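You operate a simulated robot arm through the tools that you are given. There is no shell and no other tool. Be economical: measure what you need, move in short steps, check, and stop when the job is done.

You are at the controls of a simulated robot arm. One attempt, no reset.

TASK
Fetch the scrubbing brush and set it in the white tray. Put the sieve on the top of the small table. Fetch the brush from the top of the steel bench and set it on the drying rack. Press the gauge button two times. Put the pot marked "G6" from the top of the glue bench in the sink. Take the chock from the shelf of the press bench and put it on the two-handled tray. Put two of the cloths from the top of the press bench on the low shelf of the packing bench. Fetch the white pad from the top of the pallets and set it on the shelf of the press bench. Close the bench drawer. Take the mallet and leave it on the top of the packing bench. Do these in any order. Set down upright: pot, chock.

Only the result counts: the job must be done as asked and must still hold three seconds after the hand-in. Knocking over, shifting, dropping, spilling or breaking anything else fails it. Flat cloth is picked up by pressing the open fingertips on it (5 to 10 N) and closing them slowly along it; thin cloth reads only 2 to 8 mm in the jaws.

THE ROBOT
A 7-joint arm with a two-finger parallel gripper on a trunk, on a base that drives. Base frame: it is fixed to the floor where the robot stands at the start and does not move with it; the origin is under the middle of the robot, x ahead of it, y to its left, z up; the surface under the hand at the start is at about z = 900. Readings come in mm, rad, newtons and seconds.
With the tool pointing down near the work surface it reaches from about 400 to 760 mm from the robot's upright axis, wherever it stands. Its first joint turns from -2.496 to 2.496 rad. Places, roughly: bench drawer [-1500, 3500, 700]; brush (8x5x5 cm) [600, -1300, 800]; chock (11x9x10 cm) [700, 1900, 400]; cloth (8x6x3 cm) [900, 2400, 800]; drying rack (20x48 cm) [820, -780, 940]; gauge button [700, -2400, 800]; low shelf of the packing bench [-1100, 3300, 300]; mallet (20x5x8 cm) [-2100, 5300, 900]; pad [-1500, 1500, 500]; pot [750, 1250, 1000]; scrubbing brush (10x5x9 cm) [700, 0, 900]; shelf of the press bench [900, 2400, 400]; sieve (8x10x7 cm) [900, -700, 1000]; sink [800, -500, 800]; top of the packing bench [-1100, 3300, 900]; top of the small table [-1000, -200, 900]; two-handled tray (32x21x10 cm) [700, 2900, 400]; white tray (25x17x6 cm) [900, -4700, 1400]. Payload 3 kg.
The tool frame sits at the grasp point between the pads (the TCP): z along the fingers, y along the line on which they close. The tips reach 30 mm beyond it. Largest opening 110 mm; finger width 20, thickness 10; the body of the gripper, 48 by 112 mm, starts 55 mm behind the TCP.
Orientation is told as [roll, pitch, yaw] about the base's x, y, z axes, in that order, counted from this pose: with the fingers straight down and closing along the base's y, the tool's x points along the base's -x, its y along +y and its z along -z.

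THE INTERFACE
- The arm moves only by the tool play_rows. Its argument "deltas" is a list of rows, each an object (a shift or turn left out is 0, a gripper value left out holds the last) with "turn": the turn, a rotation vector about the base's x, y, z in rad, a list of three; "xyz": the shift along the base's x, y, z in mm, a list of three; "hand": the opening, from 0 (shut) to 1 (fully open). In form: [{"turn": [rx, ry, rz], "xyz": [tx, ty, tz], "hand": hand}, ...]. A call has 1 to 12 rows; each row is the pose to reach, as a shift and turn from the pose commanded when the call began. Each row takes 0.2 s and may step no farther than 50 mm and 0.15 rad from the row before; otherwise, or with a gripper value out of range, the whole call is refused. Where a pose cannot be reached the arm comes as near as it can. A force on the tool above 40 N (or 10 N above the force at the start of the call, whichever is more), or a blocked arm, ends the call early, and 0.2 s more pass. The fingers move at their own pace (about 108 mm/s each) and stop on an object; they squeeze with about 38 N. The grip force told is the motor's: it shows also when the fingers shut on nothing. Time passes only in rows, and 0.2 s behind the last, so rows that repeat a pose let the fingers close. It gives the time, the measured TCP pose, the force on the tool (base axes), the opening and the grip force at its end, in the units of the frame above (readings bear some noise), with the torque about the TCP (base axes, N m) and any sound that the robot's microphone picked up.
- Cameras (640 x 400 px; columns grow to the right, rows downward): "scene" is now at [116.3, 44.2, 1605.9]; the picture's right is [0.76, -0.66, -0.00], its down [-0.61, -0.70, -0.36] and it looks along [0.24, 0.27, -0.93] (base axes); focal length 214 px, centre (320, 200). "wrist" rides on the gripper at [72, 17, -104] in the tool frame; the picture's right is [-0.23, 0.97, 0.00], its down [-0.76, -0.18, -0.62] and it looks along [-0.61, -0.14, 0.78] (tool axes); focal length 222 px, centre (320, 200). There is no depth. A picture from a camera that has moved, and an enlarged one, comes with that camera's place and axes in the base frame and with its lens.
- camera(camera): a new picture of that camera. No time passes.
- slide_trunk(by): slides the trunk up (or, below 0, down) by that many mm; the arm and the scene camera ride with it, the base frame stays. It gives what a move gives, with no picture.
- base_move(legs): drives the robot by 1 to 6 legs, each [ahead, left, turn to the left] in mm, mm and rad, along the robot's own axes; the way and the turn of a leg run together, so that a leg with both is an arc; at most 1500 mm and 3.142 rad a leg. The arm and the cameras ride along, it lands a little off, and it stops where it bumps. It gives what a move gives.
- head_to(pan, tilt): turns the head with the scene camera to pan (to the left, within 1.501 rad either way) and tilt (down, from -0.506 to 1.204), counted from straight ahead of the robot. It gives what a move gives.
- enlarge(camera, box): a new picture of the part [left, top, right, bottom] of that camera's present view, enlarged. No time passes.
- hand_in(): hands the job in; it is judged then, once.

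Go step by step. Nothing tells you exact positions but the pictures and the camera data: compare them with the known pose of the tool, close in by small moves and look again before you grip or let go. The budget is 525 turns and 292 pictures, counting those below and the enlarged ones. Unless the task says otherwise, let go and move clear before handing in, and close with one line.

The tools are called after ">>>" by a JSON object that holds its "api" and its "payload". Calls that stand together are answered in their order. play_rows: Moves the arm, as the interface text tells. Its arguments: {"type":"object","properties":{"deltas":{"type":"array","items":{"type":"object","properties":{"turn":{"type":"array","items":{"type":"number"}},"xyz":{"type":"array","items":{"type":"number"}},"hand":{"type":"number"}}}}},"required":["deltas"]} The other tools are called the same way: slide_trunk (by) slides the trunk up or down; base_move (legs) drives the base; head_to (pan, tilt) turns the head that bears the scene camera; camera (camera) takes a picture; enlarge (camera, box) takes an enlarged picture of a part of a camera's view; hand_in () hands the job in.

At the start:

```text
time: 0.0
eef_pos: [638.7, -412.6, 1195.2]
tool_rot: [0.001, 0.0, 0.0]
force: [0.7, -0.5, -0.1]
torque: [-0.01, 0.0, -0.01]
width: 110.0
finger_force: 0.1
trunk travel left (down, up): [-751.0, 139.0]
robot x, y, heading: [-0.8, -1.3, -0.0]
head pan, tilt: [0.857, 1.201]
```

scene: 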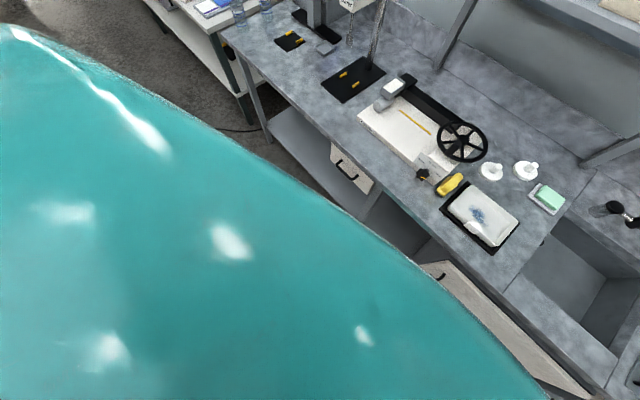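
wrist: 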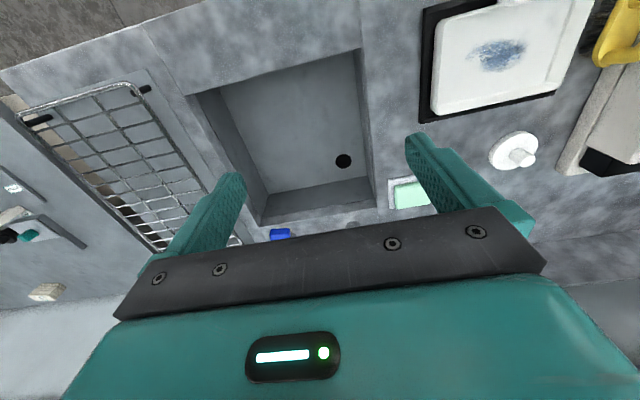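

The sink, drying rack and a bench with a few items are in view. I'll look around with the head first.

>>> {"api": "head_to", "payload": {"pan": 0.0, "tilt": 0.6}}

>>> {"api": "camera", "payload": {"camera": "scene"}}

>>> {"api": "head_to", "payload": {"pan": -1.0, "tilt": 0.6}}

>>> {"api": "camera", "payload": {"camera": "scene"}}

>>> {"api": "head_to", "payload": {"pan": 1.0, "tilt": 0.6}}

>>> {"api": "camera", "payload": {"camera": "scene"}}

```text
time: 1.2
eef_pos: [639.2, -413.1, 1194.9]
tool_rot: [0.001, -0.001, 0.0]
force: [-0.5, 0.2, -0.7]
torque: [0.02, 0.03, -0.03]
width: 110.0
finger_force: 0.0
trunk travel left (down, up): [-751.0, 139.0]
robot x, y, heading: [3.0, -1.3, 0.002]
head pan, tilt: [0.0, 0.6]
```

```text
289 pictures are left
camera scene: at [168.0, 2.0, 1650.5], right [0.0, -1.0, 0.0], down [-0.57, 0.0, -0.82], along [0.82, 0.0, -0.57], focal length 214 px, centre (320, 200)
```

scene: 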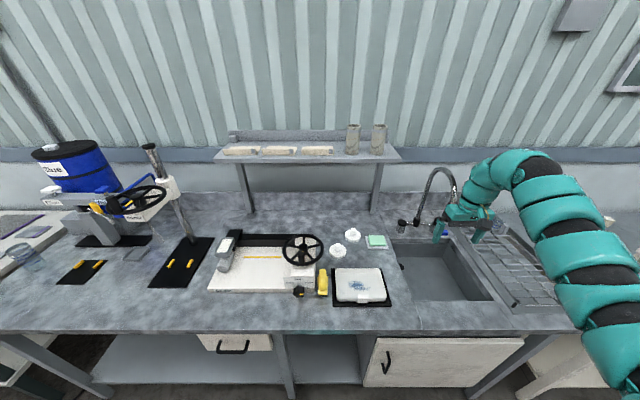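

```text
time: 2.4
eef_pos: [638.9, -411.8, 1195.2]
tool_rot: [0.001, 0.0, 0.0]
force: [-0.5, 0.1, 0.0]
torque: [-0.01, -0.03, 0.0]
width: 110.2
finger_force: 0.0
trunk travel left (down, up): [-751.0, 139.0]
robot x, y, heading: [-1.0, -0.1, -0.0]
head pan, tilt: [-1.0, 0.6]
```

```text
288 pictures are left
camera scene: at [127.4, -72.4, 1650.5], right [-0.84, -0.54, 0.0], down [-0.31, 0.48, -0.82], along [0.45, -0.69, -0.57], focal length 214 px, centre (320, 200)
```

scene: 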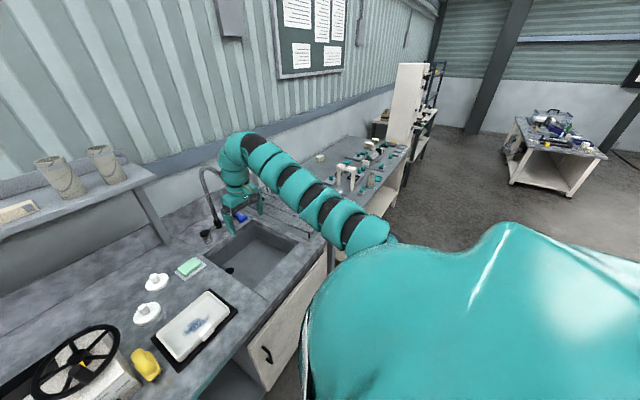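

```text
time: 4.4
eef_pos: [637.9, -413.3, 1195.5]
tool_rot: [0.001, -0.002, 0.0]
force: [1.0, -0.4, 0.0]
torque: [-0.01, -0.01, 0.01]
width: 109.9
finger_force: 0.0
trunk travel left (down, up): [-751.0, 139.0]
robot x, y, heading: [0.1, -6.2, -0.001]
head pan, tilt: [1.0, 0.6]
```

```text
287 pictures are left
camera scene: at [127.4, 76.3, 1650.5], right [0.84, -0.54, 0.0], down [-0.31, -0.48, -0.83], along [0.45, 0.69, -0.56], focal length 214 px, centre (320, 200)
```

scene: 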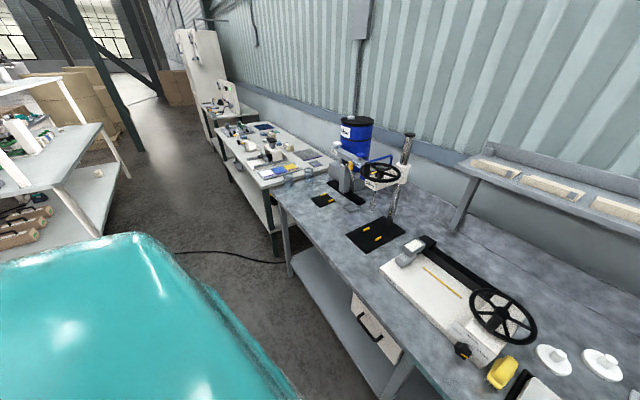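

The yellow object near [690, 0] is probably the scrubbing brush. I'll zoom in on the sink end and the bench, and also the far ends.

>>> {"api": "head_to", "payload": {"pan": -0.75, "tilt": 0.7}}

>>> {"api": "enlarge", "payload": {"camera": "scene", "box": [120, 50, 440, 250]}}

>>> {"api": "enlarge", "payload": {"camera": "wrist", "box": [0, 0, 400, 300]}}

```text
time: 6.1
eef_pos: [640.0, -411.4, 1196.4]
tool_rot: [-0.001, 0.0, -0.001]
force: [0.8, 0.4, -0.7]
torque: [-0.01, 0.01, -0.01]
width: 110.3
finger_force: 0.0
trunk travel left (down, up): [-751.0, 139.0]
robot x, y, heading: [-0.6, 3.7, 0.003]
head pan, tilt: [-0.75, 0.7]
```

```text
2.00 times, centred on (280, 150) of scene
camera zoom: at [141.8, -56.0, 1641.9], right [-0.68, -0.73, 0.0], down [-0.47, 0.44, -0.76], along [0.56, -0.52, -0.64], focal length 429 px, centre (400, 300)
```

zoom: 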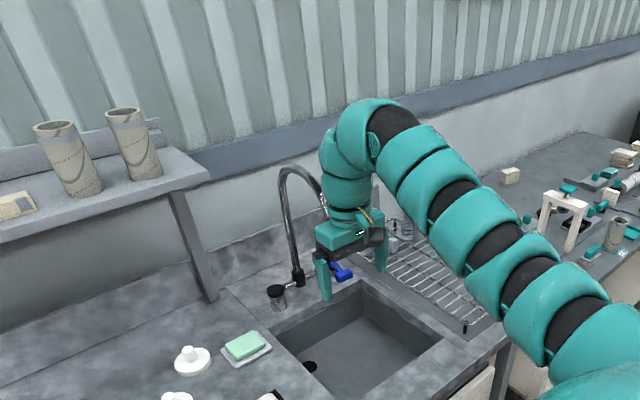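

```text
1.33 times, centred on (200, 150) of wrist
camera zoom: at [566.3, -395.7, 1298.9], right [0.23, 0.97, 0.0], down [0.76, -0.18, 0.62], along [0.61, -0.14, -0.78], focal length 296 px, centre (480, 267)
```

zoom: 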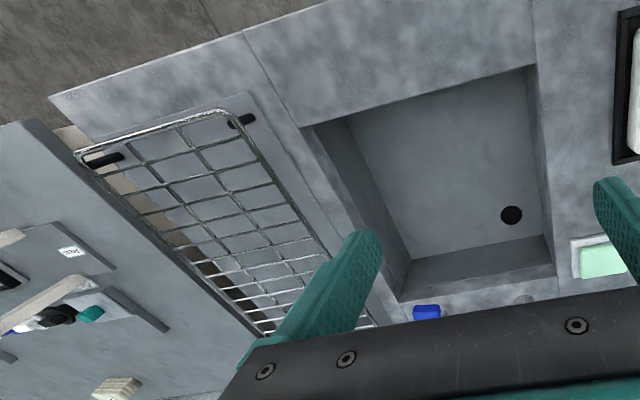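

I'll move the arm over the yellow object, clear of everything, then look at the sink end unobstructed.

>>> {"api": "play_rows", "payload": {"deltas": [{"xyz": [-5, 50, 0]}, {"xyz": [-10, 100, 0]}, {"xyz": [-10, 150, 0]}, {"xyz": [-10, 200, 0]}, {"xyz": [-10, 250, 0]}, {"xyz": [-10, 300, 0]}, {"xyz": [-10, 350, 0]}, {"xyz": [-10, 400, 0]}, {"xyz": [-10, 400, 0]}]}}

>>> {"api": "camera", "payload": {"camera": "wrist"}}

>>> {"api": "enlarge", "payload": {"camera": "scene", "box": [120, 50, 440, 250]}}

```text
refused: row 1 steps farther than a row can; nothing moved
```

```text
284 pictures are left
camera wrist: at [566.3, -395.7, 1298.9], right [0.23, 0.97, 0.0], down [0.76, -0.18, 0.62], along [0.61, -0.14, -0.78], focal length 222 px, centre (320, 200)
```

wrist: 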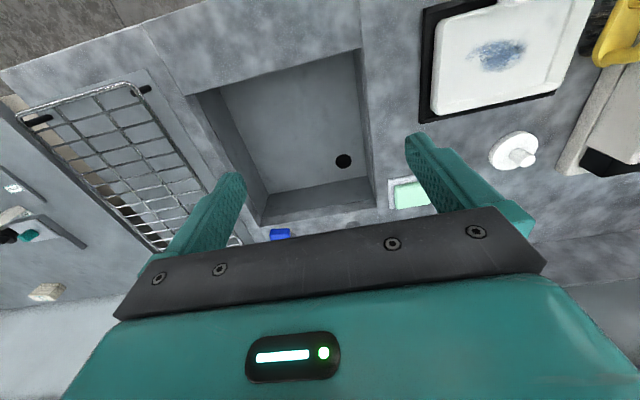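

```text
2.00 times, centred on (280, 150) of scene
camera zoom: at [141.8, -56.0, 1641.9], right [-0.68, -0.73, 0.0], down [-0.47, 0.44, -0.76], along [0.56, -0.52, -0.64], focal length 429 px, centre (400, 300)
```

zoom: 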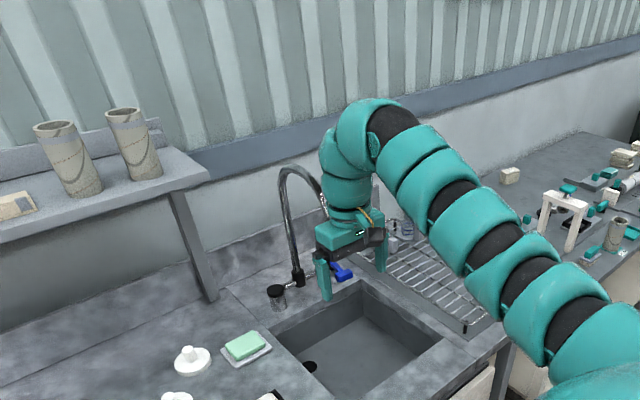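

>>> {"api": "play_rows", "payload": {"deltas": [{"xyz": [0, 48, 0]}, {"xyz": [0, 96, 0]}, {"xyz": [0, 144, 0]}, {"xyz": [0, 192, 0]}, {"xyz": [0, 240, 0]}, {"xyz": [0, 288, 0]}, {"xyz": [0, 336, 0]}, {"xyz": [0, 384, 0]}, {"xyz": [0, 405, 0]}]}}

>>> {"api": "camera", "payload": {"camera": "wrist"}}

>>> {"api": "enlarge", "payload": {"camera": "scene", "box": [120, 50, 440, 250]}}

```text
time: 8.1
eef_pos: [659.7, -5.6, 1198.6]
tool_rot: [0.001, 0.003, -0.007]
force: [0.4, -0.7, 0.6]
torque: [0.0, 0.0, -0.01]
width: 110.2
finger_force: 0.0
out of reach, approached as far as the arm can: row 1, 2, 3, 4, 5, 6, 7, 8, 9
trunk travel left (down, up): [-751.0, 139.0]
robot x, y, heading: [1.7, -0.1, 0.004]
head pan, tilt: [-0.75, 0.7]
```

```text
282 pictures are left
camera wrist: at [587.6, 12.2, 1303.0], right [0.23, 0.97, 0.0], down [0.76, -0.18, 0.62], along [0.6, -0.14, -0.78], focal length 222 px, centre (320, 200)
```

wrist: 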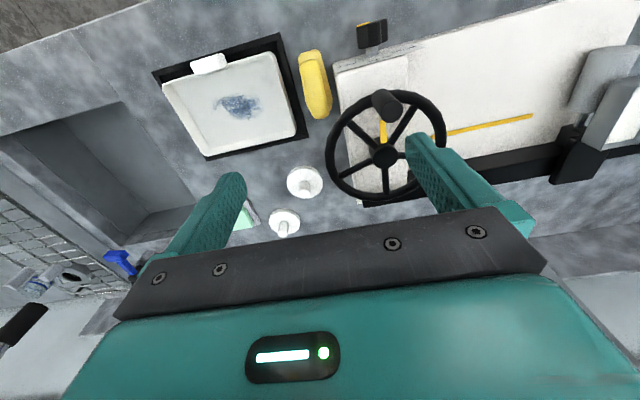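

```text
2.00 times, centred on (280, 150) of scene
camera zoom: at [141.5, -57.6, 1641.8], right [-0.68, -0.73, 0.0], down [-0.47, 0.44, -0.76], along [0.56, -0.52, -0.64], focal length 429 px, centre (400, 300)
```

zoom: 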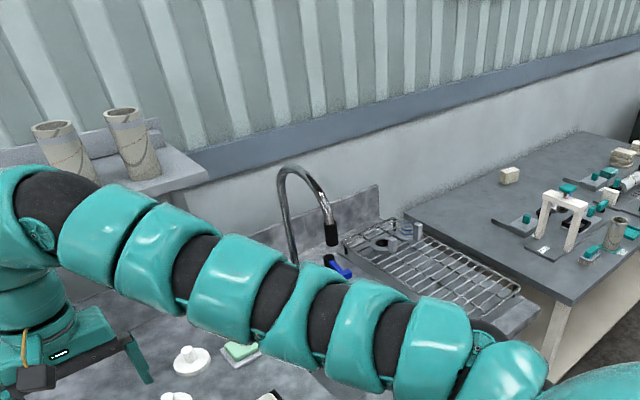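

>>> {"api": "enlarge", "payload": {"camera": "scene", "box": [270, 130, 390, 205]}}

>>> {"api": "head_to", "payload": {"pan": 0.2, "tilt": 0.8}}

>>> {"api": "enlarge", "payload": {"camera": "scene", "box": [240, 50, 480, 200]}}

```text
5.33 times, centred on (330, 168) of scene
camera zoom: at [141.5, -57.6, 1641.8], right [-0.68, -0.73, 0.0], down [-0.47, 0.44, -0.76], along [0.56, -0.52, -0.64], focal length 1144 px, centre (267, 373)
```

zoom: 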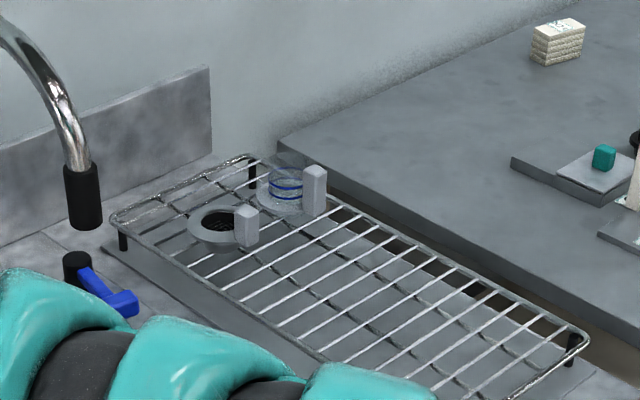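

```text
time: 9.4
eef_pos: [659.3, -3.8, 1199.5]
tool_rot: [0.003, 0.004, -0.006]
force: [-0.1, 0.0, 0.3]
torque: [-0.01, 0.02, -0.03]
width: 110.1
finger_force: 0.0
trunk travel left (down, up): [-751.0, 139.0]
robot x, y, heading: [-1.6, 0.0, -0.002]
head pan, tilt: [0.201, 0.799]
```

```text
2.67 times, centred on (360, 125) of scene
camera zoom: at [158.7, 18.1, 1633.7], right [0.2, -0.98, 0.0], down [-0.7, -0.14, -0.7], along [0.68, 0.14, -0.72], focal length 572 px, centre (213, 400)
```

zoom: 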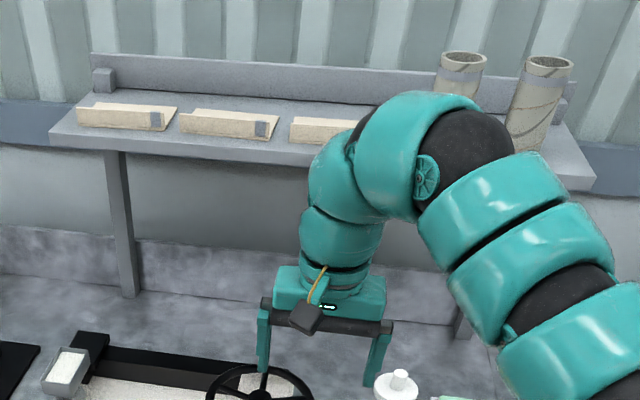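

>>> {"api": "enlarge", "payload": {"camera": "wrist", "box": [250, 20, 410, 120]}}

>>> {"api": "head_to", "payload": {"pan": -0.3, "tilt": 1.0}}

>>> {"api": "camera", "payload": {"camera": "scene"}}

```text
4.00 times, centred on (330, 70) of wrist
camera zoom: at [587.7, 13.3, 1302.9], right [0.23, 0.97, 0.0], down [0.76, -0.18, 0.62], along [0.6, -0.14, -0.78], focal length 888 px, centre (280, 720)
```

zoom: 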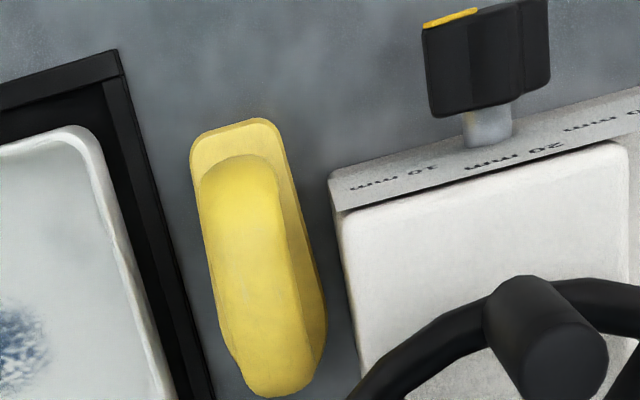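

```text
time: 10.3
eef_pos: [660.6, -3.3, 1199.7]
tool_rot: [0.002, 0.003, -0.005]
force: [-0.5, 0.9, -0.1]
torque: [0.01, 0.0, 0.03]
width: 109.7
finger_force: 0.0
trunk travel left (down, up): [-751.0, 139.0]
robot x, y, heading: [-5.2, -3.4, -0.001]
head pan, tilt: [-0.3, 1.0]
```

```text
277 pictures are left
camera scene: at [146.2, -18.5, 1618.5], right [-0.29, -0.96, 0.0], down [-0.8, 0.25, -0.54], along [0.52, -0.16, -0.84], focal length 214 px, centre (320, 200)
```

scene: 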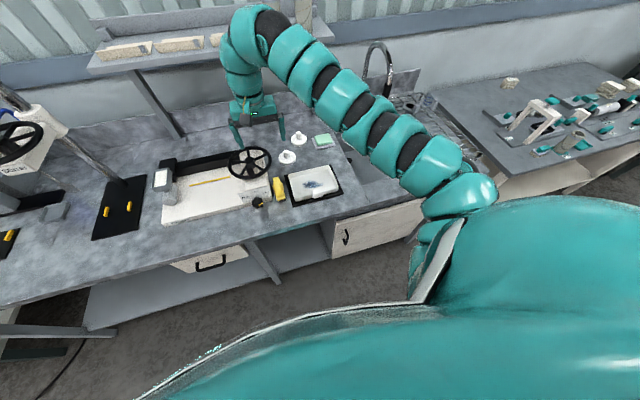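

The yellow brush lies along x at roughly (655, -9). I'll come down over its front part, away from the wheel, and look again.

>>> {"api": "play_rows", "payload": {"deltas": [{"xyz": [0, 0, -40], "hand": 0.65}, {"xyz": [-4, 0, -80]}, {"xyz": [-6, 0, -120]}, {"xyz": [-6, 0, -130]}]}}

>>> {"api": "camera", "payload": {"camera": "wrist"}}

>>> {"api": "camera", "payload": {"camera": "scene"}}

```text
time: 11.3
eef_pos: [660.1, -3.0, 1198.8]
tool_rot: [0.003, 0.002, -0.005]
force: [-0.6, 0.1, -0.3]
torque: [0.01, 0.0, -0.03]
width: 71.8
finger_force: 0.1
out of reach, approached as far as the arm can: row 1, 2, 3, 4
trunk travel left (down, up): [-751.0, 139.0]
robot x, y, heading: [0.0, 0.4, -0.003]
head pan, tilt: [-0.3, 1.0]
```

```text
276 pictures are left
camera wrist: at [587.7, 13.4, 1302.9], right [0.23, 0.97, 0.0], down [0.76, -0.18, 0.62], along [0.6, -0.14, -0.78], focal length 222 px, centre (320, 200)
```

wrist: 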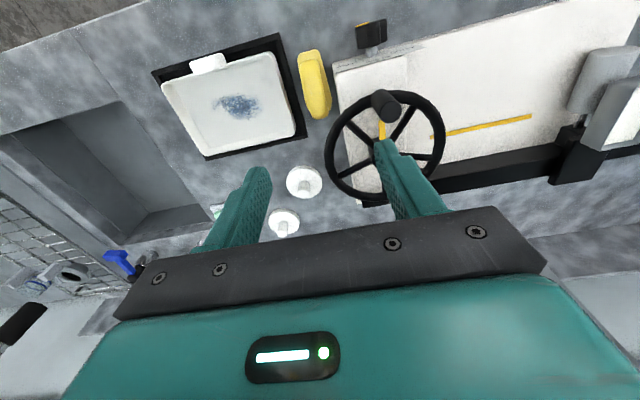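

```text
275 pictures are left
camera scene: at [146.2, -18.5, 1618.5], right [-0.3, -0.96, 0.0], down [-0.8, 0.25, -0.54], along [0.52, -0.16, -0.84], focal length 214 px, centre (320, 200)
```

scene: 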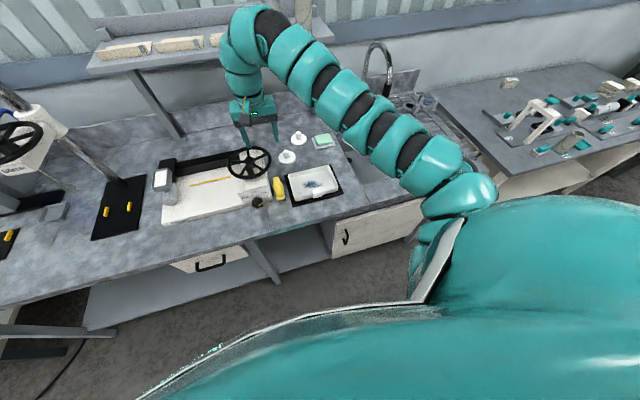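

>>> {"api": "play_rows", "payload": {"deltas": [{"xyz": [40, 0, 0]}, {"xyz": [60, 0, -30]}, {"xyz": [60, 0, -60]}]}}

```text
time: 12.1
eef_pos: [719.8, -9.3, 1141.4]
tool_rot: [-0.001, 0.001, 0.002]
force: [-0.3, -0.3, 0.3]
torque: [0.02, -0.01, 0.01]
width: 71.4
finger_force: 0.1
trunk travel left (down, up): [-751.0, 139.0]
robot x, y, heading: [-0.2, 0.4, -0.0]
head pan, tilt: [-0.3, 1.0]
```

>>> {"api": "play_rows", "payload": {"deltas": [{"xyz": [-40, 0, 0]}, {"xyz": [-85, 0, -10]}, {"xyz": [-85, 0, -40]}]}}

>>> {"api": "camera", "payload": {"camera": "wrist"}}

```text
time: 12.9
eef_pos: [678.9, -10.7, 1143.3]
tool_rot: [0.0, -0.001, -0.002]
force: [0.0, 0.5, 0.2]
torque: [-0.01, -0.02, 0.02]
width: 71.5
finger_force: 0.0
out of reach, approached as far as the arm can: row 2, 3
trunk travel left (down, up): [-751.0, 139.0]
robot x, y, heading: [3.0, -4.2, -0.005]
head pan, tilt: [-0.3, 1.0]
```

```text
274 pictures are left
camera wrist: at [606.2, 6.4, 1246.4], right [0.23, 0.97, 0.0], down [0.76, -0.18, 0.62], along [0.61, -0.14, -0.78], focal length 222 px, centre (320, 200)
```

wrist: 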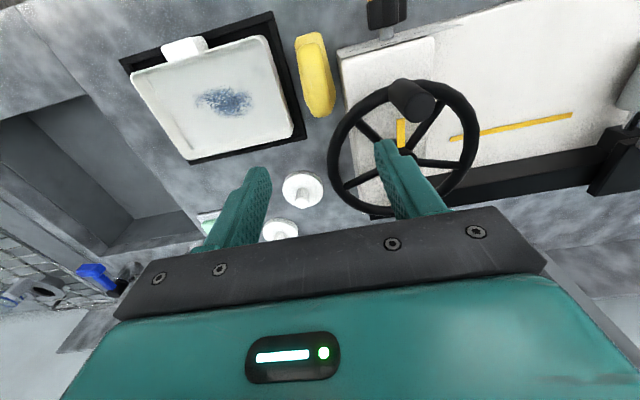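

The arm can't fold this close at this height, so I'll back the base up a bit.

>>> {"api": "base_move", "payload": {"legs": [[-60, 0, 0]]}}

>>> {"api": "play_rows", "payload": {"deltas": [{"xyz": [10, 2, -30]}, {"xyz": [13, 2, -60]}, {"xyz": [13, 2, -70]}]}}

>>> {"api": "camera", "payload": {"camera": "wrist"}}

```text
time: 13.9
eef_pos: [618.4, -10.0, 1143.7]
tool_rot: [-0.001, -0.001, -0.002]
force: [-0.7, -0.1, 0.8]
torque: [-0.01, -0.01, 0.0]
width: 71.3
finger_force: 0.0
trunk travel left (down, up): [-751.0, 139.0]
robot x, y, heading: [-57.6, 1.6, 0.001]
head pan, tilt: [-0.3, 1.0]
```

```text
time: 14.7
eef_pos: [631.9, -8.5, 1073.8]
tool_rot: [0.0, 0.0, -0.001]
force: [-0.4, 1.1, 0.2]
torque: [-0.02, -0.03, 0.0]
width: 71.6
finger_force: 0.1
trunk travel left (down, up): [-751.0, 139.0]
robot x, y, heading: [-58.5, -0.2, -0.001]
head pan, tilt: [-0.3, 1.0]
```

```text
273 pictures are left
camera wrist: at [559.3, 8.9, 1176.5], right [0.23, 0.97, 0.0], down [0.76, -0.18, 0.62], along [0.61, -0.14, -0.78], focal length 222 px, centre (320, 200)
```

wrist: 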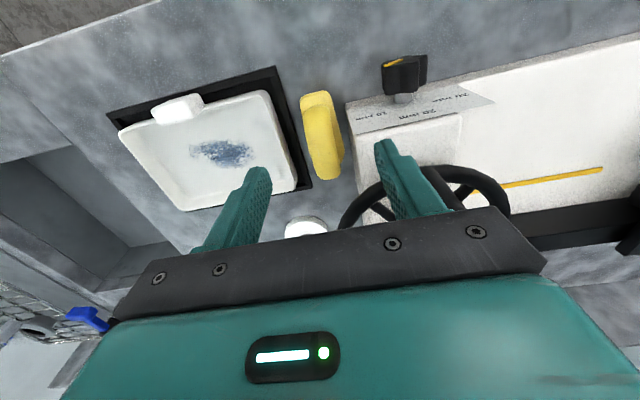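

>>> {"api": "play_rows", "payload": {"deltas": [{"xyz": [6, 0, -40]}, {"xyz": [8, 0, -80]}, {"xyz": [8, 0, -110]}, {"xyz": [8, 0, -117]}]}}

>>> {"api": "camera", "payload": {"camera": "wrist"}}

>>> {"api": "camera", "payload": {"camera": "scene"}}

```text
time: 15.1
eef_pos: [636.4, -2.4, 1034.7]
tool_rot: [0.013, -0.006, 0.006]
force: [-23.7, -6.4, 29.3]
torque: [0.77, 0.67, 0.63]
width: 68.7
finger_force: 0.1
trunk travel left (down, up): [-751.0, 139.0]
robot x, y, heading: [-62.3, -0.4, 0.001]
head pan, tilt: [-0.3, 1.0]
stopped in row 2: the force on the tool passed its limit at 102 N (the readings are from after the stop); the commanded pose is now the measured one
```

```text
272 pictures are left
camera wrist: at [563.1, 11.8, 1137.4], right [0.22, 0.98, 0.01], down [0.76, -0.18, 0.62], along [0.61, -0.13, -0.78], focal length 222 px, centre (320, 200)
```

wrist: 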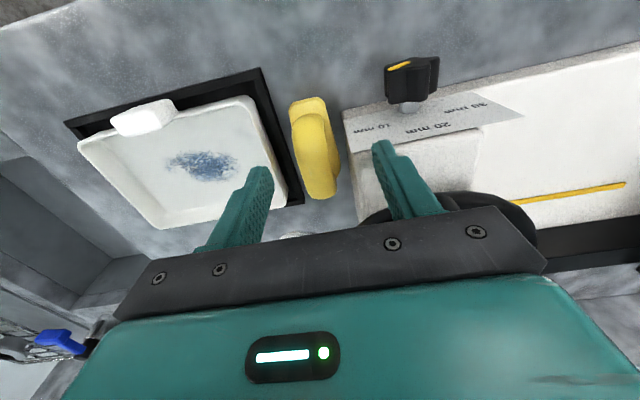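

```text
271 pictures are left
camera scene: at [84.5, -19.0, 1619.2], right [-0.3, -0.96, 0.0], down [-0.8, 0.25, -0.54], along [0.52, -0.16, -0.84], focal length 214 px, centre (320, 200)
```

scene: 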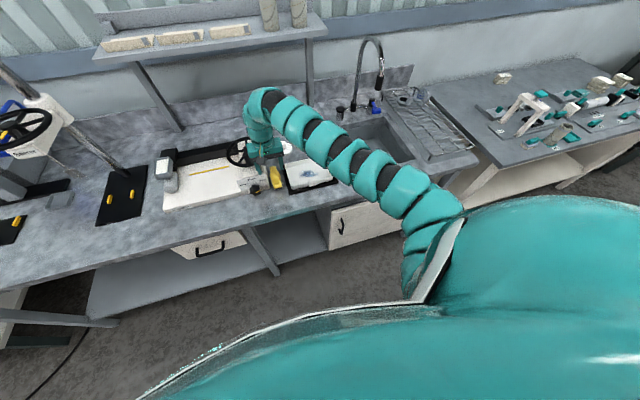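

The gripper body touched the small handwheel's rim. I'll back out and come at the brush tilted, so the body leans away from the wheel.

>>> {"api": "play_rows", "payload": {"deltas": [{"xyz": [-10, -3, 40]}, {"xyz": [-40, -6, 70]}, {"xyz": [-75, -6, 70], "turn": [0, -0.14, 0]}, {"xyz": [-75, -6, 60], "turn": [0, -0.28, 0]}, {"xyz": [-65, -6, 45], "turn": [0, -0.4, 0]}, {"xyz": [-48, -6, 25], "turn": [0, -0.5, 0]}, {"xyz": [-48, -6, 25], "turn": [0, -0.5, 0]}]}}

>>> {"api": "camera", "payload": {"camera": "wrist"}}

>>> {"api": "enlarge", "payload": {"camera": "scene", "box": [140, 80, 380, 230]}}

```text
time: 16.7
eef_pos: [592.2, -11.8, 1056.0]
tool_rot: [0.01, -0.509, 0.0]
force: [0.6, -0.5, -1.0]
torque: [0.02, 0.01, 0.01]
width: 71.2
finger_force: 0.0
out of reach, approached as far as the arm can: row 2, 3, 4
trunk travel left (down, up): [-751.0, 139.0]
robot x, y, heading: [-60.7, -3.0, -0.007]
head pan, tilt: [-0.3, 1.0]
```

```text
270 pictures are left
camera wrist: at [477.6, 3.6, 1110.8], right [0.19, 0.97, 0.12], down [0.36, -0.18, 0.91], along [0.91, -0.13, -0.39], focal length 222 px, centre (320, 200)
```

wrist: 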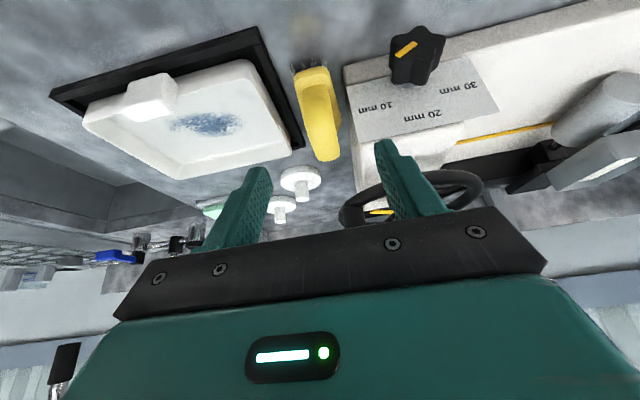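

```text
2.67 times, centred on (260, 155) of scene
camera zoom: at [87.0, -22.3, 1618.5], right [-0.3, -0.95, 0.0], down [-0.8, 0.25, -0.54], along [0.52, -0.16, -0.84], focal length 572 px, centre (480, 320)
```

zoom: 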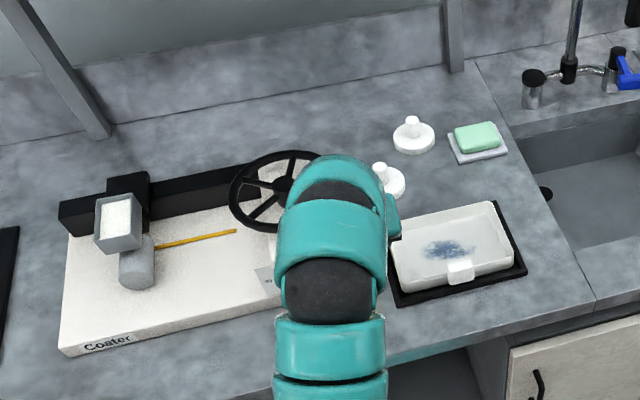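

>>> {"api": "play_rows", "payload": {"deltas": [{"xyz": [15, -3, -22], "hand": 0.5}, {"xyz": [34, -3, -45]}, {"xyz": [45, -3, -66]}, {"xyz": [50, -3, -80]}, {"xyz": [50, -3, -80]}]}}

>>> {"api": "camera", "payload": {"camera": "wrist"}}

```text
time: 17.3
eef_pos: [615.6, -10.1, 1023.0]
tool_rot: [0.013, -0.504, 0.008]
force: [-23.5, -4.8, 11.7]
torque: [0.5, 0.23, 0.57]
width: 52.0
finger_force: 0.0
trunk travel left (down, up): [-751.0, 139.0]
robot x, y, heading: [-61.7, -4.0, -0.0]
head pan, tilt: [-0.3, 1.0]
stopped in row 2: the force on the tool passed its limit at 111 N (the readings are from after the stop); the commanded pose is now the measured one
```

```text
268 pictures are left
camera wrist: at [501.4, 4.4, 1078.3], right [0.18, 0.98, 0.12], down [0.37, -0.18, 0.91], along [0.91, -0.12, -0.39], focal length 222 px, centre (320, 200)
```

wrist: 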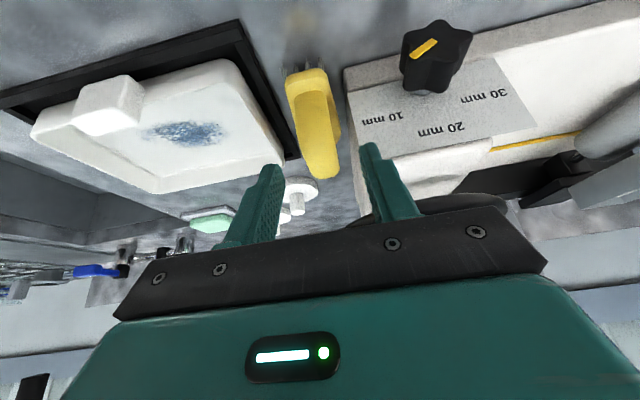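

The fingertip hit the tall block of the coater beside the brush. I'll back off and go for the brush's near end, in front of that block.

>>> {"api": "play_rows", "payload": {"deltas": [{"xyz": [-15, -2, 20], "hand": 0.55}, {"xyz": [-30, -4, 10]}, {"xyz": [-35, -4, -20]}, {"xyz": [-35, -4, -45]}, {"xyz": [-35, -4, -45]}]}}

>>> {"api": "camera", "payload": {"camera": "wrist"}}

```text
time: 18.5
eef_pos: [581.9, -13.5, 976.7]
tool_rot: [0.015, -0.503, 0.007]
force: [-0.7, -0.9, 0.4]
torque: [-0.02, 0.01, 0.0]
width: 60.5
finger_force: 0.1
trunk travel left (down, up): [-751.0, 139.0]
robot x, y, heading: [-60.6, 0.3, -0.001]
head pan, tilt: [-0.3, 1.0]
```

```text
267 pictures are left
camera wrist: at [468.2, 0.2, 1032.1], right [0.19, 0.98, 0.12], down [0.37, -0.18, 0.91], along [0.91, -0.12, -0.39], focal length 222 px, centre (320, 200)
```

wrist: 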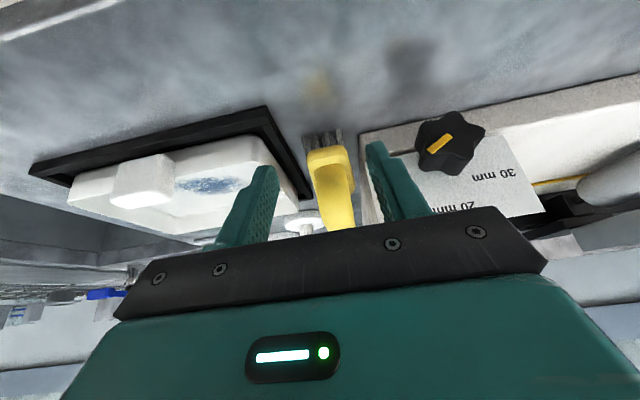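

>>> {"api": "play_rows", "payload": {"deltas": [{"xyz": [10, 3, -16]}, {"xyz": [20, 3, -28]}, {"xyz": [25, 3, -34]}, {"xyz": [25, 3, -34]}]}}

>>> {"api": "camera", "payload": {"camera": "wrist"}}

```text
time: 19.5
eef_pos: [607.6, -11.7, 941.9]
tool_rot: [0.013, -0.504, 0.009]
force: [-0.6, 0.0, -0.7]
torque: [0.01, -0.02, 0.03]
width: 60.7
finger_force: 0.2
trunk travel left (down, up): [-751.0, 139.0]
robot x, y, heading: [-59.1, -0.4, -0.002]
head pan, tilt: [-0.3, 1.0]
```

```text
266 pictures are left
camera wrist: at [494.1, 3.1, 998.0], right [0.19, 0.98, 0.12], down [0.37, -0.18, 0.91], along [0.91, -0.12, -0.39], focal length 222 px, centre (320, 200)
```

wrist: 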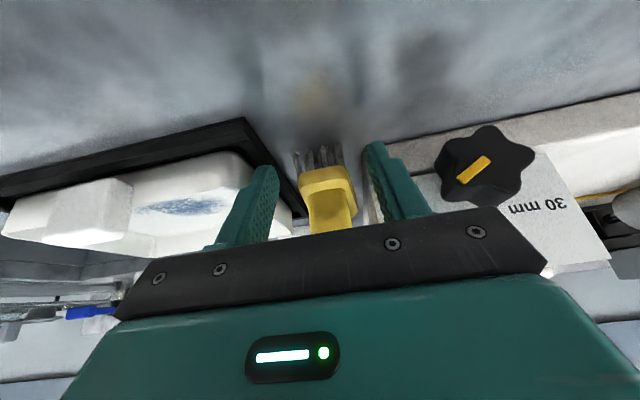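

>>> {"api": "play_rows", "payload": {"deltas": [{"hand": 0.0}, {"hand": 0.0}, {"hand": 0.0}]}}

>>> {"api": "camera", "payload": {"camera": "wrist"}}

```text
time: 20.3
eef_pos: [607.8, -11.1, 942.8]
tool_rot: [0.013, -0.502, 0.006]
force: [0.2, -0.4, 1.0]
torque: [-0.01, -0.03, 0.01]
width: 33.6
finger_force: 38.2
trunk travel left (down, up): [-751.0, 139.0]
robot x, y, heading: [-61.3, -1.6, 0.002]
head pan, tilt: [-0.3, 1.0]
```

```text
265 pictures are left
camera wrist: at [494.1, 3.0, 998.1], right [0.19, 0.98, 0.12], down [0.37, -0.18, 0.91], along [0.91, -0.12, -0.39], focal length 222 px, centre (320, 200)
```

wrist: 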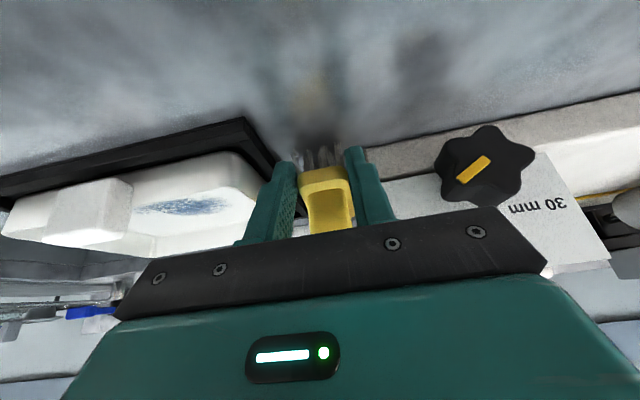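

>>> {"api": "play_rows", "payload": {"deltas": [{"xyz": [-15, 0, 1]}, {"xyz": [-30, 0, 1]}, {"xyz": [-45, 0, 1]}, {"xyz": [-60, 0, 1]}, {"xyz": [-60, 0, 0]}, {"xyz": [-60, 0, 0], "hand": 0.6}, {"xyz": [-60, 0, 0], "hand": 0.6}]}}

>>> {"api": "play_rows", "payload": {"deltas": [{"xyz": [-15, 0, 30]}, {"xyz": [-22, 0, 70]}, {"xyz": [-22, 0, 110]}, {"xyz": [-10, 0, 110], "turn": [0, 0.12, 0]}, {"xyz": [0, 0, 110], "turn": [0, 0.25, 0]}, {"xyz": [0, 0, 110], "turn": [0, 0.25, 0]}]}}

>>> {"api": "camera", "payload": {"camera": "wrist"}}

>>> {"api": "enlarge", "payload": {"camera": "scene", "box": [140, 80, 380, 230]}}

```text
time: 21.9
eef_pos: [549.9, -10.1, 942.7]
tool_rot: [0.014, -0.502, 0.008]
force: [0.0, -1.0, 0.8]
torque: [0.04, 0.01, 0.02]
width: 65.9
finger_force: 0.1
trunk travel left (down, up): [-751.0, 139.0]
robot x, y, heading: [-57.8, 1.7, 0.001]
head pan, tilt: [-0.3, 1.0]
```

```text
time: 23.3
eef_pos: [550.5, -11.8, 1050.2]
tool_rot: [0.014, -0.252, 0.008]
force: [-0.3, 0.5, -1.1]
torque: [0.01, 0.0, -0.02]
width: 65.9
finger_force: 0.1
trunk travel left (down, up): [-751.0, 139.0]
robot x, y, heading: [-60.5, 3.3, 0.001]
head pan, tilt: [-0.3, 1.0]
```

```text
264 pictures are left
camera wrist: at [453.4, 2.1, 1132.0], right [0.21, 0.98, 0.07], down [0.58, -0.18, 0.79], along [0.78, -0.12, -0.61], focal length 222 px, centre (320, 200)
```

wrist: 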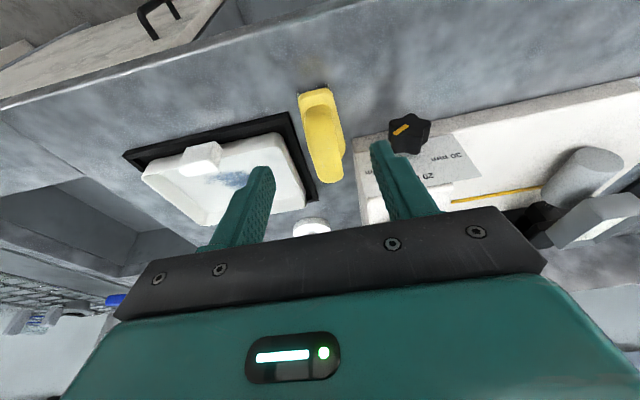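

```text
2.67 times, centred on (260, 155) of scene
camera zoom: at [86.9, -18.1, 1618.5], right [-0.3, -0.96, 0.0], down [-0.8, 0.25, -0.54], along [0.52, -0.16, -0.84], focal length 572 px, centre (480, 320)
```

zoom: 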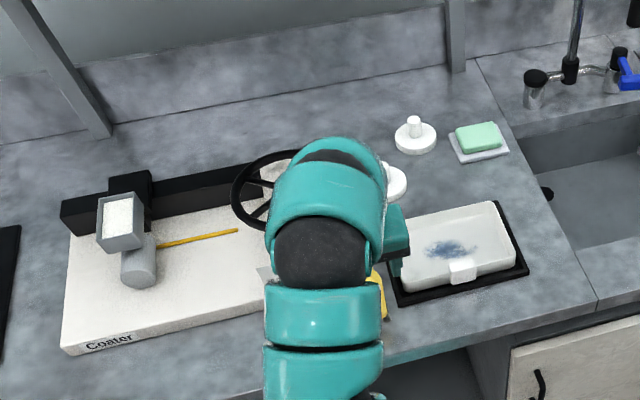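

>>> {"api": "play_rows", "payload": {"deltas": [{"xyz": [20, 1, -5], "turn": [0, 0.12, 0]}, {"xyz": [45, 1, -15], "turn": [0, 0.25, 0]}, {"xyz": [50, 1, -45], "turn": [0, 0.25, 0]}, {"xyz": [50, 1, -75], "turn": [0, 0.25, 0]}, {"xyz": [50, 1, -97], "turn": [0, 0.25, 0]}, {"xyz": [50, 1, -97], "turn": [0, 0.25, 0]}]}}

>>> {"api": "camera", "payload": {"camera": "wrist"}}

```text
time: 24.7
eef_pos: [599.9, -9.9, 957.0]
tool_rot: [0.016, -0.004, 0.007]
force: [0.2, 0.2, 0.1]
torque: [0.01, -0.03, 0.0]
width: 65.9
finger_force: 0.0
out of reach, approached as far as the arm can: row 1, 2, 3, 4
trunk travel left (down, up): [-751.0, 139.0]
robot x, y, heading: [-56.5, 0.3, -0.001]
head pan, tilt: [-0.3, 1.0]
```

```text
262 pictures are left
camera wrist: at [526.9, 4.7, 1060.9], right [0.22, 0.98, 0.02], down [0.76, -0.18, 0.62], along [0.61, -0.12, -0.78], focal length 222 px, centre (320, 200)
```

wrist: 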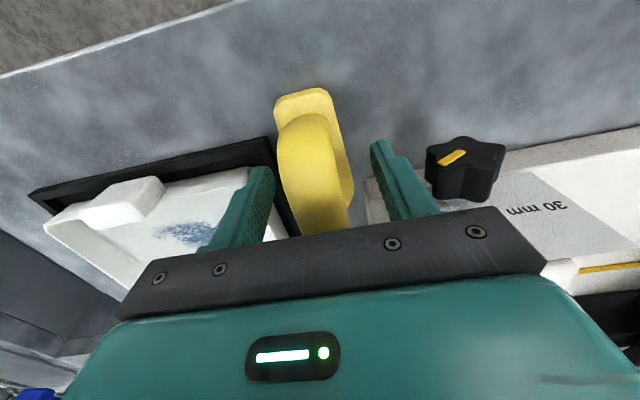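

>>> {"api": "play_rows", "payload": {"deltas": [{"xyz": [0, -3, -4]}, {"xyz": [0, -3, -4], "hand": 0.0}, {"xyz": [0, -3, -4], "hand": 0.0}, {"xyz": [0, -3, -4], "hand": 0.0}]}}

>>> {"api": "play_rows", "payload": {"deltas": [{"xyz": [0, 0, 30]}, {"xyz": [0, 0, 70]}, {"xyz": [0, 0, 70]}]}}

>>> {"api": "camera", "payload": {"camera": "wrist"}}

```text
time: 25.7
eef_pos: [599.1, -13.7, 952.4]
tool_rot: [0.018, -0.004, 0.006]
force: [-0.1, 0.1, 0.5]
torque: [-0.04, 0.02, 0.0]
width: 40.5
finger_force: 38.8
trunk travel left (down, up): [-751.0, 139.0]
robot x, y, heading: [-57.3, -2.6, -0.001]
head pan, tilt: [-0.3, 1.0]
```

```text
time: 26.5
eef_pos: [618.8, -9.6, 1003.7]
tool_rot: [0.018, -0.001, 0.008]
force: [0.1, -0.1, -1.5]
torque: [0.01, 0.0, 0.0]
width: 40.4
finger_force: 38.6
out of reach, approached as far as the arm can: row 1, 2, 3
trunk travel left (down, up): [-751.0, 139.0]
robot x, y, heading: [-56.0, 2.4, 0.001]
head pan, tilt: [-0.3, 1.0]
```

```text
261 pictures are left
camera wrist: at [545.5, 5.3, 1106.0], right [0.22, 0.98, 0.02], down [0.76, -0.18, 0.62], along [0.61, -0.12, -0.78], focal length 222 px, centre (320, 200)
```

wrist: 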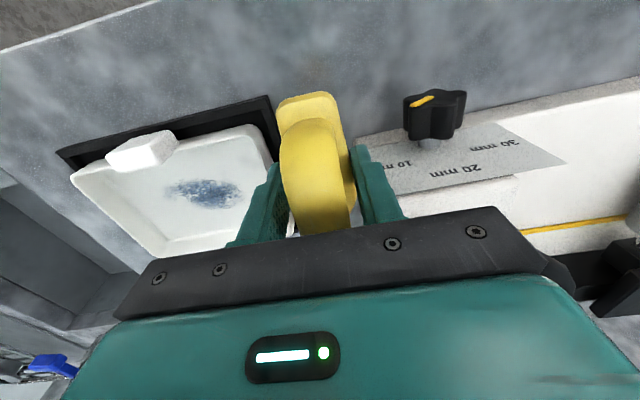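

Brush is held. I'll raise the trunk and back the robot away from the bench.

>>> {"api": "slide_trunk", "payload": {"by": 135}}

>>> {"api": "base_move", "payload": {"legs": [[-350, 0, 0]]}}

>>> {"api": "head_to", "payload": {"pan": -1.4, "tilt": 0.4}}

>>> {"api": "camera", "payload": {"camera": "scene"}}

```text
time: 28.2
eef_pos: [620.1, -9.4, 1138.3]
tool_rot: [0.018, -0.004, 0.007]
force: [-0.1, -0.1, -1.0]
torque: [0.0, -0.02, 0.02]
width: 40.3
finger_force: 38.1
trunk travel left (down, up): [-886.0, 4.0]
robot x, y, heading: [-60.1, 3.2, 0.006]
head pan, tilt: [-0.3, 1.0]
```

```text
time: 30.4
eef_pos: [265.3, -9.0, 1138.4]
tool_rot: [0.018, -0.005, 0.006]
force: [-0.4, -0.3, -1.3]
torque: [0.02, 0.01, 0.02]
width: 40.3
finger_force: 38.1
trunk travel left (down, up): [-886.0, 4.0]
robot x, y, heading: [-413.9, -1.5, 0.001]
head pan, tilt: [-0.3, 1.0]
```

```text
time: 31.8
eef_pos: [265.8, -8.0, 1136.7]
tool_rot: [0.017, -0.002, 0.006]
force: [-0.2, -1.2, -1.0]
torque: [-0.01, 0.01, -0.02]
width: 40.5
finger_force: 37.3
trunk travel left (down, up): [-886.0, 4.0]
robot x, y, heading: [-411.5, -1.8, 0.004]
head pan, tilt: [-1.4, 0.4]
```

```text
260 pictures are left
camera scene: at [-315.9, -89.2, 1803.7], right [-0.99, -0.17, 0.0], down [-0.07, 0.38, -0.92], along [0.16, -0.91, -0.39], focal length 214 px, centre (320, 200)
```

scene: 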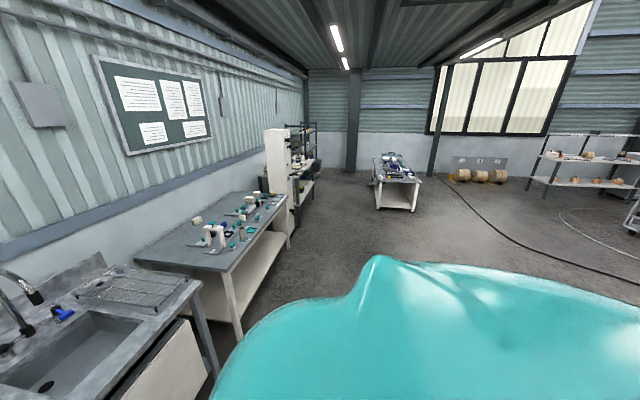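

>>> {"api": "base_move", "payload": {"legs": [[150, -1000, 0], [0, -1400, 0]]}}

>>> {"api": "head_to", "payload": {"pan": -0.9, "tilt": 0.3}}

>>> {"api": "camera", "payload": {"camera": "scene"}}

>>> {"api": "head_to", "payload": {"pan": 0.5, "tilt": 0.6}}

>>> {"api": "camera", "payload": {"camera": "scene"}}

```text
time: 43.7
eef_pos: [437.0, -2427.6, 1138.3]
tool_rot: [0.017, -0.003, 0.015]
force: [-0.2, 0.2, -2.0]
torque: [0.01, 0.02, 0.04]
width: 40.2
finger_force: 37.7
trunk travel left (down, up): [-886.0, 4.0]
robot x, y, heading: [-242.4, -2426.4, 0.018]
head pan, tilt: [-1.4, 0.4]
```

```text
time: 44.6
eef_pos: [437.6, -2428.4, 1138.3]
tool_rot: [0.016, -0.003, 0.016]
force: [-1.0, -0.1, -0.8]
torque: [0.0, -0.01, -0.01]
width: 40.0
finger_force: 38.3
trunk travel left (down, up): [-886.0, 4.0]
robot x, y, heading: [-240.2, -2426.6, 0.013]
head pan, tilt: [-0.901, 0.3]
```

```text
259 pictures are left
camera scene: at [-102.2, -2495.3, 1813.0], right [-0.78, -0.63, 0.0], down [-0.19, 0.23, -0.96], along [0.6, -0.74, -0.3], focal length 214 px, centre (320, 200)
```

scene: 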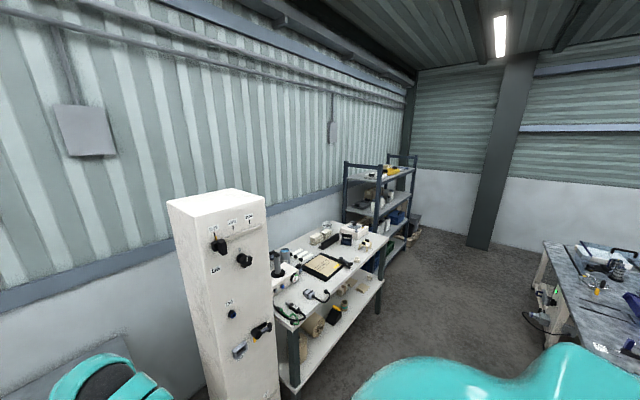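

```text
time: 46.2
eef_pos: [437.0, -2428.7, 1138.1]
tool_rot: [0.017, -0.003, 0.017]
force: [0.4, 0.5, -0.7]
torque: [0.01, -0.04, -0.01]
width: 40.2
finger_force: 38.2
trunk travel left (down, up): [-886.0, 4.0]
robot x, y, heading: [-236.3, -2424.7, 0.008]
head pan, tilt: [0.499, 0.6]
```

```text
258 pictures are left
camera scene: at [-83.4, -2379.6, 1785.5], right [0.49, -0.87, 0.0], down [-0.49, -0.27, -0.83], along [0.72, 0.4, -0.56], focal length 214 px, centre (320, 200)
```

scene: 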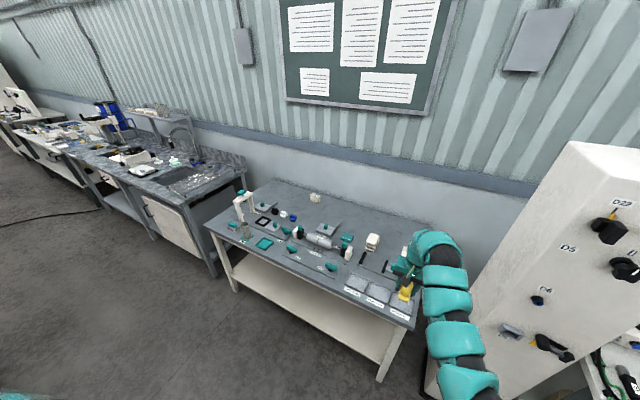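

>>> {"api": "base_move", "payload": {"legs": [[90, -1300, 0], [0, -950, -0.012]]}}

>>> {"api": "head_to", "payload": {"pan": 0, "tilt": 0.4}}

>>> {"api": "camera", "payload": {"camera": "scene"}}

```text
time: 57.5
eef_pos: [564.3, -4728.4, 1137.7]
tool_rot: [0.017, -0.002, 0.02]
force: [-0.8, -0.4, -1.3]
torque: [-0.01, -0.01, 0.01]
width: 39.9
finger_force: 38.3
trunk travel left (down, up): [-886.0, 4.0]
robot x, y, heading: [-113.4, -4724.5, 0.015]
head pan, tilt: [0.499, 0.6]
```

```text
time: 58.5
eef_pos: [564.2, -4726.6, 1137.8]
tool_rot: [0.016, -0.002, 0.02]
force: [-0.4, -0.1, -1.3]
torque: [0.03, 0.01, 0.02]
width: 40.1
finger_force: 37.9
trunk travel left (down, up): [-886.0, 4.0]
robot x, y, heading: [-117.9, -4725.5, 0.016]
head pan, tilt: [0.0, 0.4]
```

```text
257 pictures are left
camera scene: at [59.0, -4722.9, 1803.7], right [0.01, -1.0, 0.0], down [-0.39, -0.01, -0.92], along [0.92, 0.01, -0.39], focal length 214 px, centre (320, 200)
```

scene: 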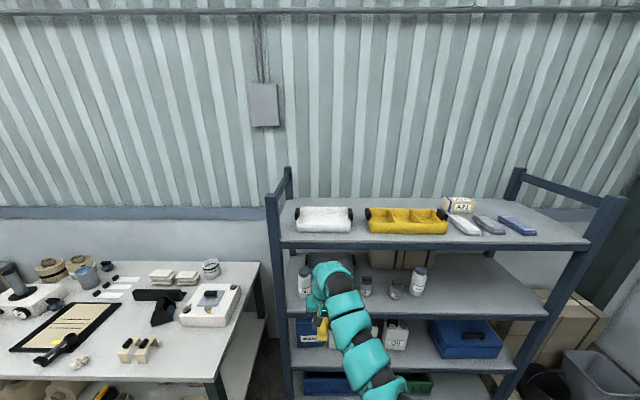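

The white tray is on the top shelf at about (850, -4727, 1380). I'll raise the arm in front of the rack and see how high it can reach.

>>> {"api": "play_rows", "payload": {"deltas": [{"xyz": [-10, 0, 45]}, {"xyz": [-10, 0, 90]}, {"xyz": [-10, 0, 135]}, {"xyz": [-10, 0, 180]}, {"xyz": [-10, 0, 225]}, {"xyz": [-10, 0, 270]}, {"xyz": [-10, 0, 315]}, {"xyz": [-10, 0, 345]}]}}

>>> {"api": "camera", "payload": {"camera": "scene"}}

```text
time: 60.2
eef_pos: [588.2, -4711.8, 1359.1]
tool_rot: [0.019, -0.005, 0.019]
force: [0.3, -0.3, -0.9]
torque: [-0.01, 0.0, -0.03]
width: 39.8
finger_force: 38.4
out of reach, approached as far as the arm can: row 1, 2, 3, 5, 6, 7, 8
trunk travel left (down, up): [-886.0, 4.0]
robot x, y, heading: [-114.7, -4725.6, 0.014]
head pan, tilt: [0.0, 0.4]
```

```text
256 pictures are left
camera scene: at [57.8, -4723.3, 1803.8], right [0.01, -1.0, 0.0], down [-0.39, 0.0, -0.92], along [0.92, 0.01, -0.39], focal length 214 px, centre (320, 200)
```

scene: 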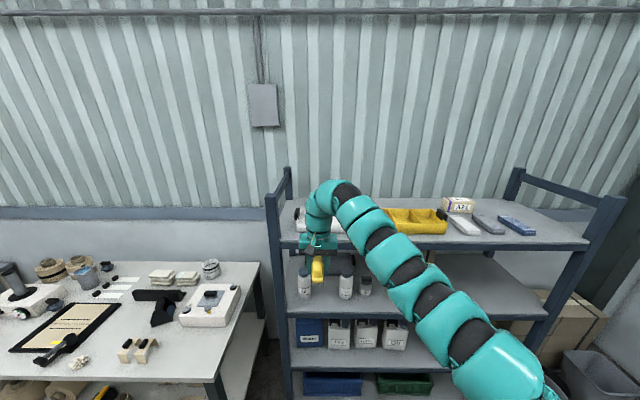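

>>> {"api": "play_rows", "payload": {"deltas": [{"xyz": [0, 0, 20], "turn": [0, -0.14, 0]}, {"xyz": [0, 0, 50], "turn": [0, -0.28, 0]}, {"xyz": [0, 0, 80], "turn": [0, -0.42, 0]}, {"xyz": [0, 0, 110], "turn": [0, -0.5, 0]}, {"xyz": [0, 0, 130], "turn": [0, -0.5, 0]}, {"xyz": [0, 0, 130], "turn": [0, -0.5, 0]}]}}

```text
time: 61.6
eef_pos: [602.4, -4711.0, 1474.6]
tool_rot: [0.01, -0.506, 0.023]
force: [-0.3, -0.6, -1.4]
torque: [0.04, 0.0, 0.04]
width: 39.7
finger_force: 38.1
out of reach, approached as far as the arm can: row 3, 4, 5, 6
trunk travel left (down, up): [-886.0, 4.0]
robot x, y, heading: [-110.7, -4724.2, 0.013]
head pan, tilt: [0.0, 0.4]
```

>>> {"api": "camera", "payload": {"camera": "wrist"}}

>>> {"api": "enlarge", "payload": {"camera": "scene", "box": [240, 140, 480, 290]}}

```text
255 pictures are left
camera wrist: at [488.5, -4698.7, 1529.8], right [0.17, 0.98, 0.12], down [0.37, -0.17, 0.91], along [0.91, -0.11, -0.39], focal length 222 px, centre (320, 200)
```

wrist: 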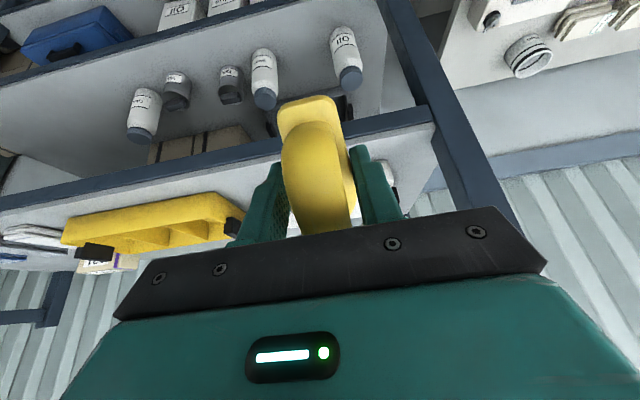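

```text
2.67 times, centred on (360, 215) of scene
camera zoom: at [58.2, -4723.7, 1803.8], right [0.01, -1.0, 0.0], down [-0.39, 0.0, -0.92], along [0.92, 0.01, -0.39], focal length 572 px, centre (213, 160)
```

zoom: 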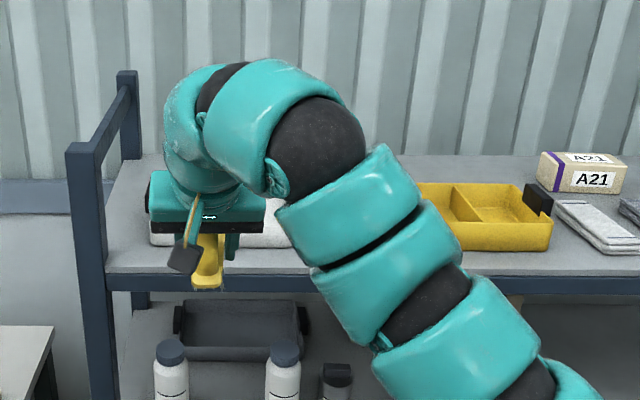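

>>> {"api": "play_rows", "payload": {"deltas": [{"xyz": [15, -10, 15], "turn": [0, -0.05, 0]}, {"xyz": [30, -22, 25], "turn": [0, -0.1, 0]}, {"xyz": [30, -22, 25], "turn": [0, -0.1, 0]}]}}

```text
time: 62.5
eef_pos: [633.3, -4734.8, 1498.3]
tool_rot: [0.004, -0.601, 0.025]
force: [-0.4, 0.1, -2.0]
torque: [-0.03, 0.02, 0.01]
width: 39.8
finger_force: 38.2
trunk travel left (down, up): [-886.0, 4.0]
robot x, y, heading: [-113.6, -4730.0, 0.014]
head pan, tilt: [0.0, 0.4]
```

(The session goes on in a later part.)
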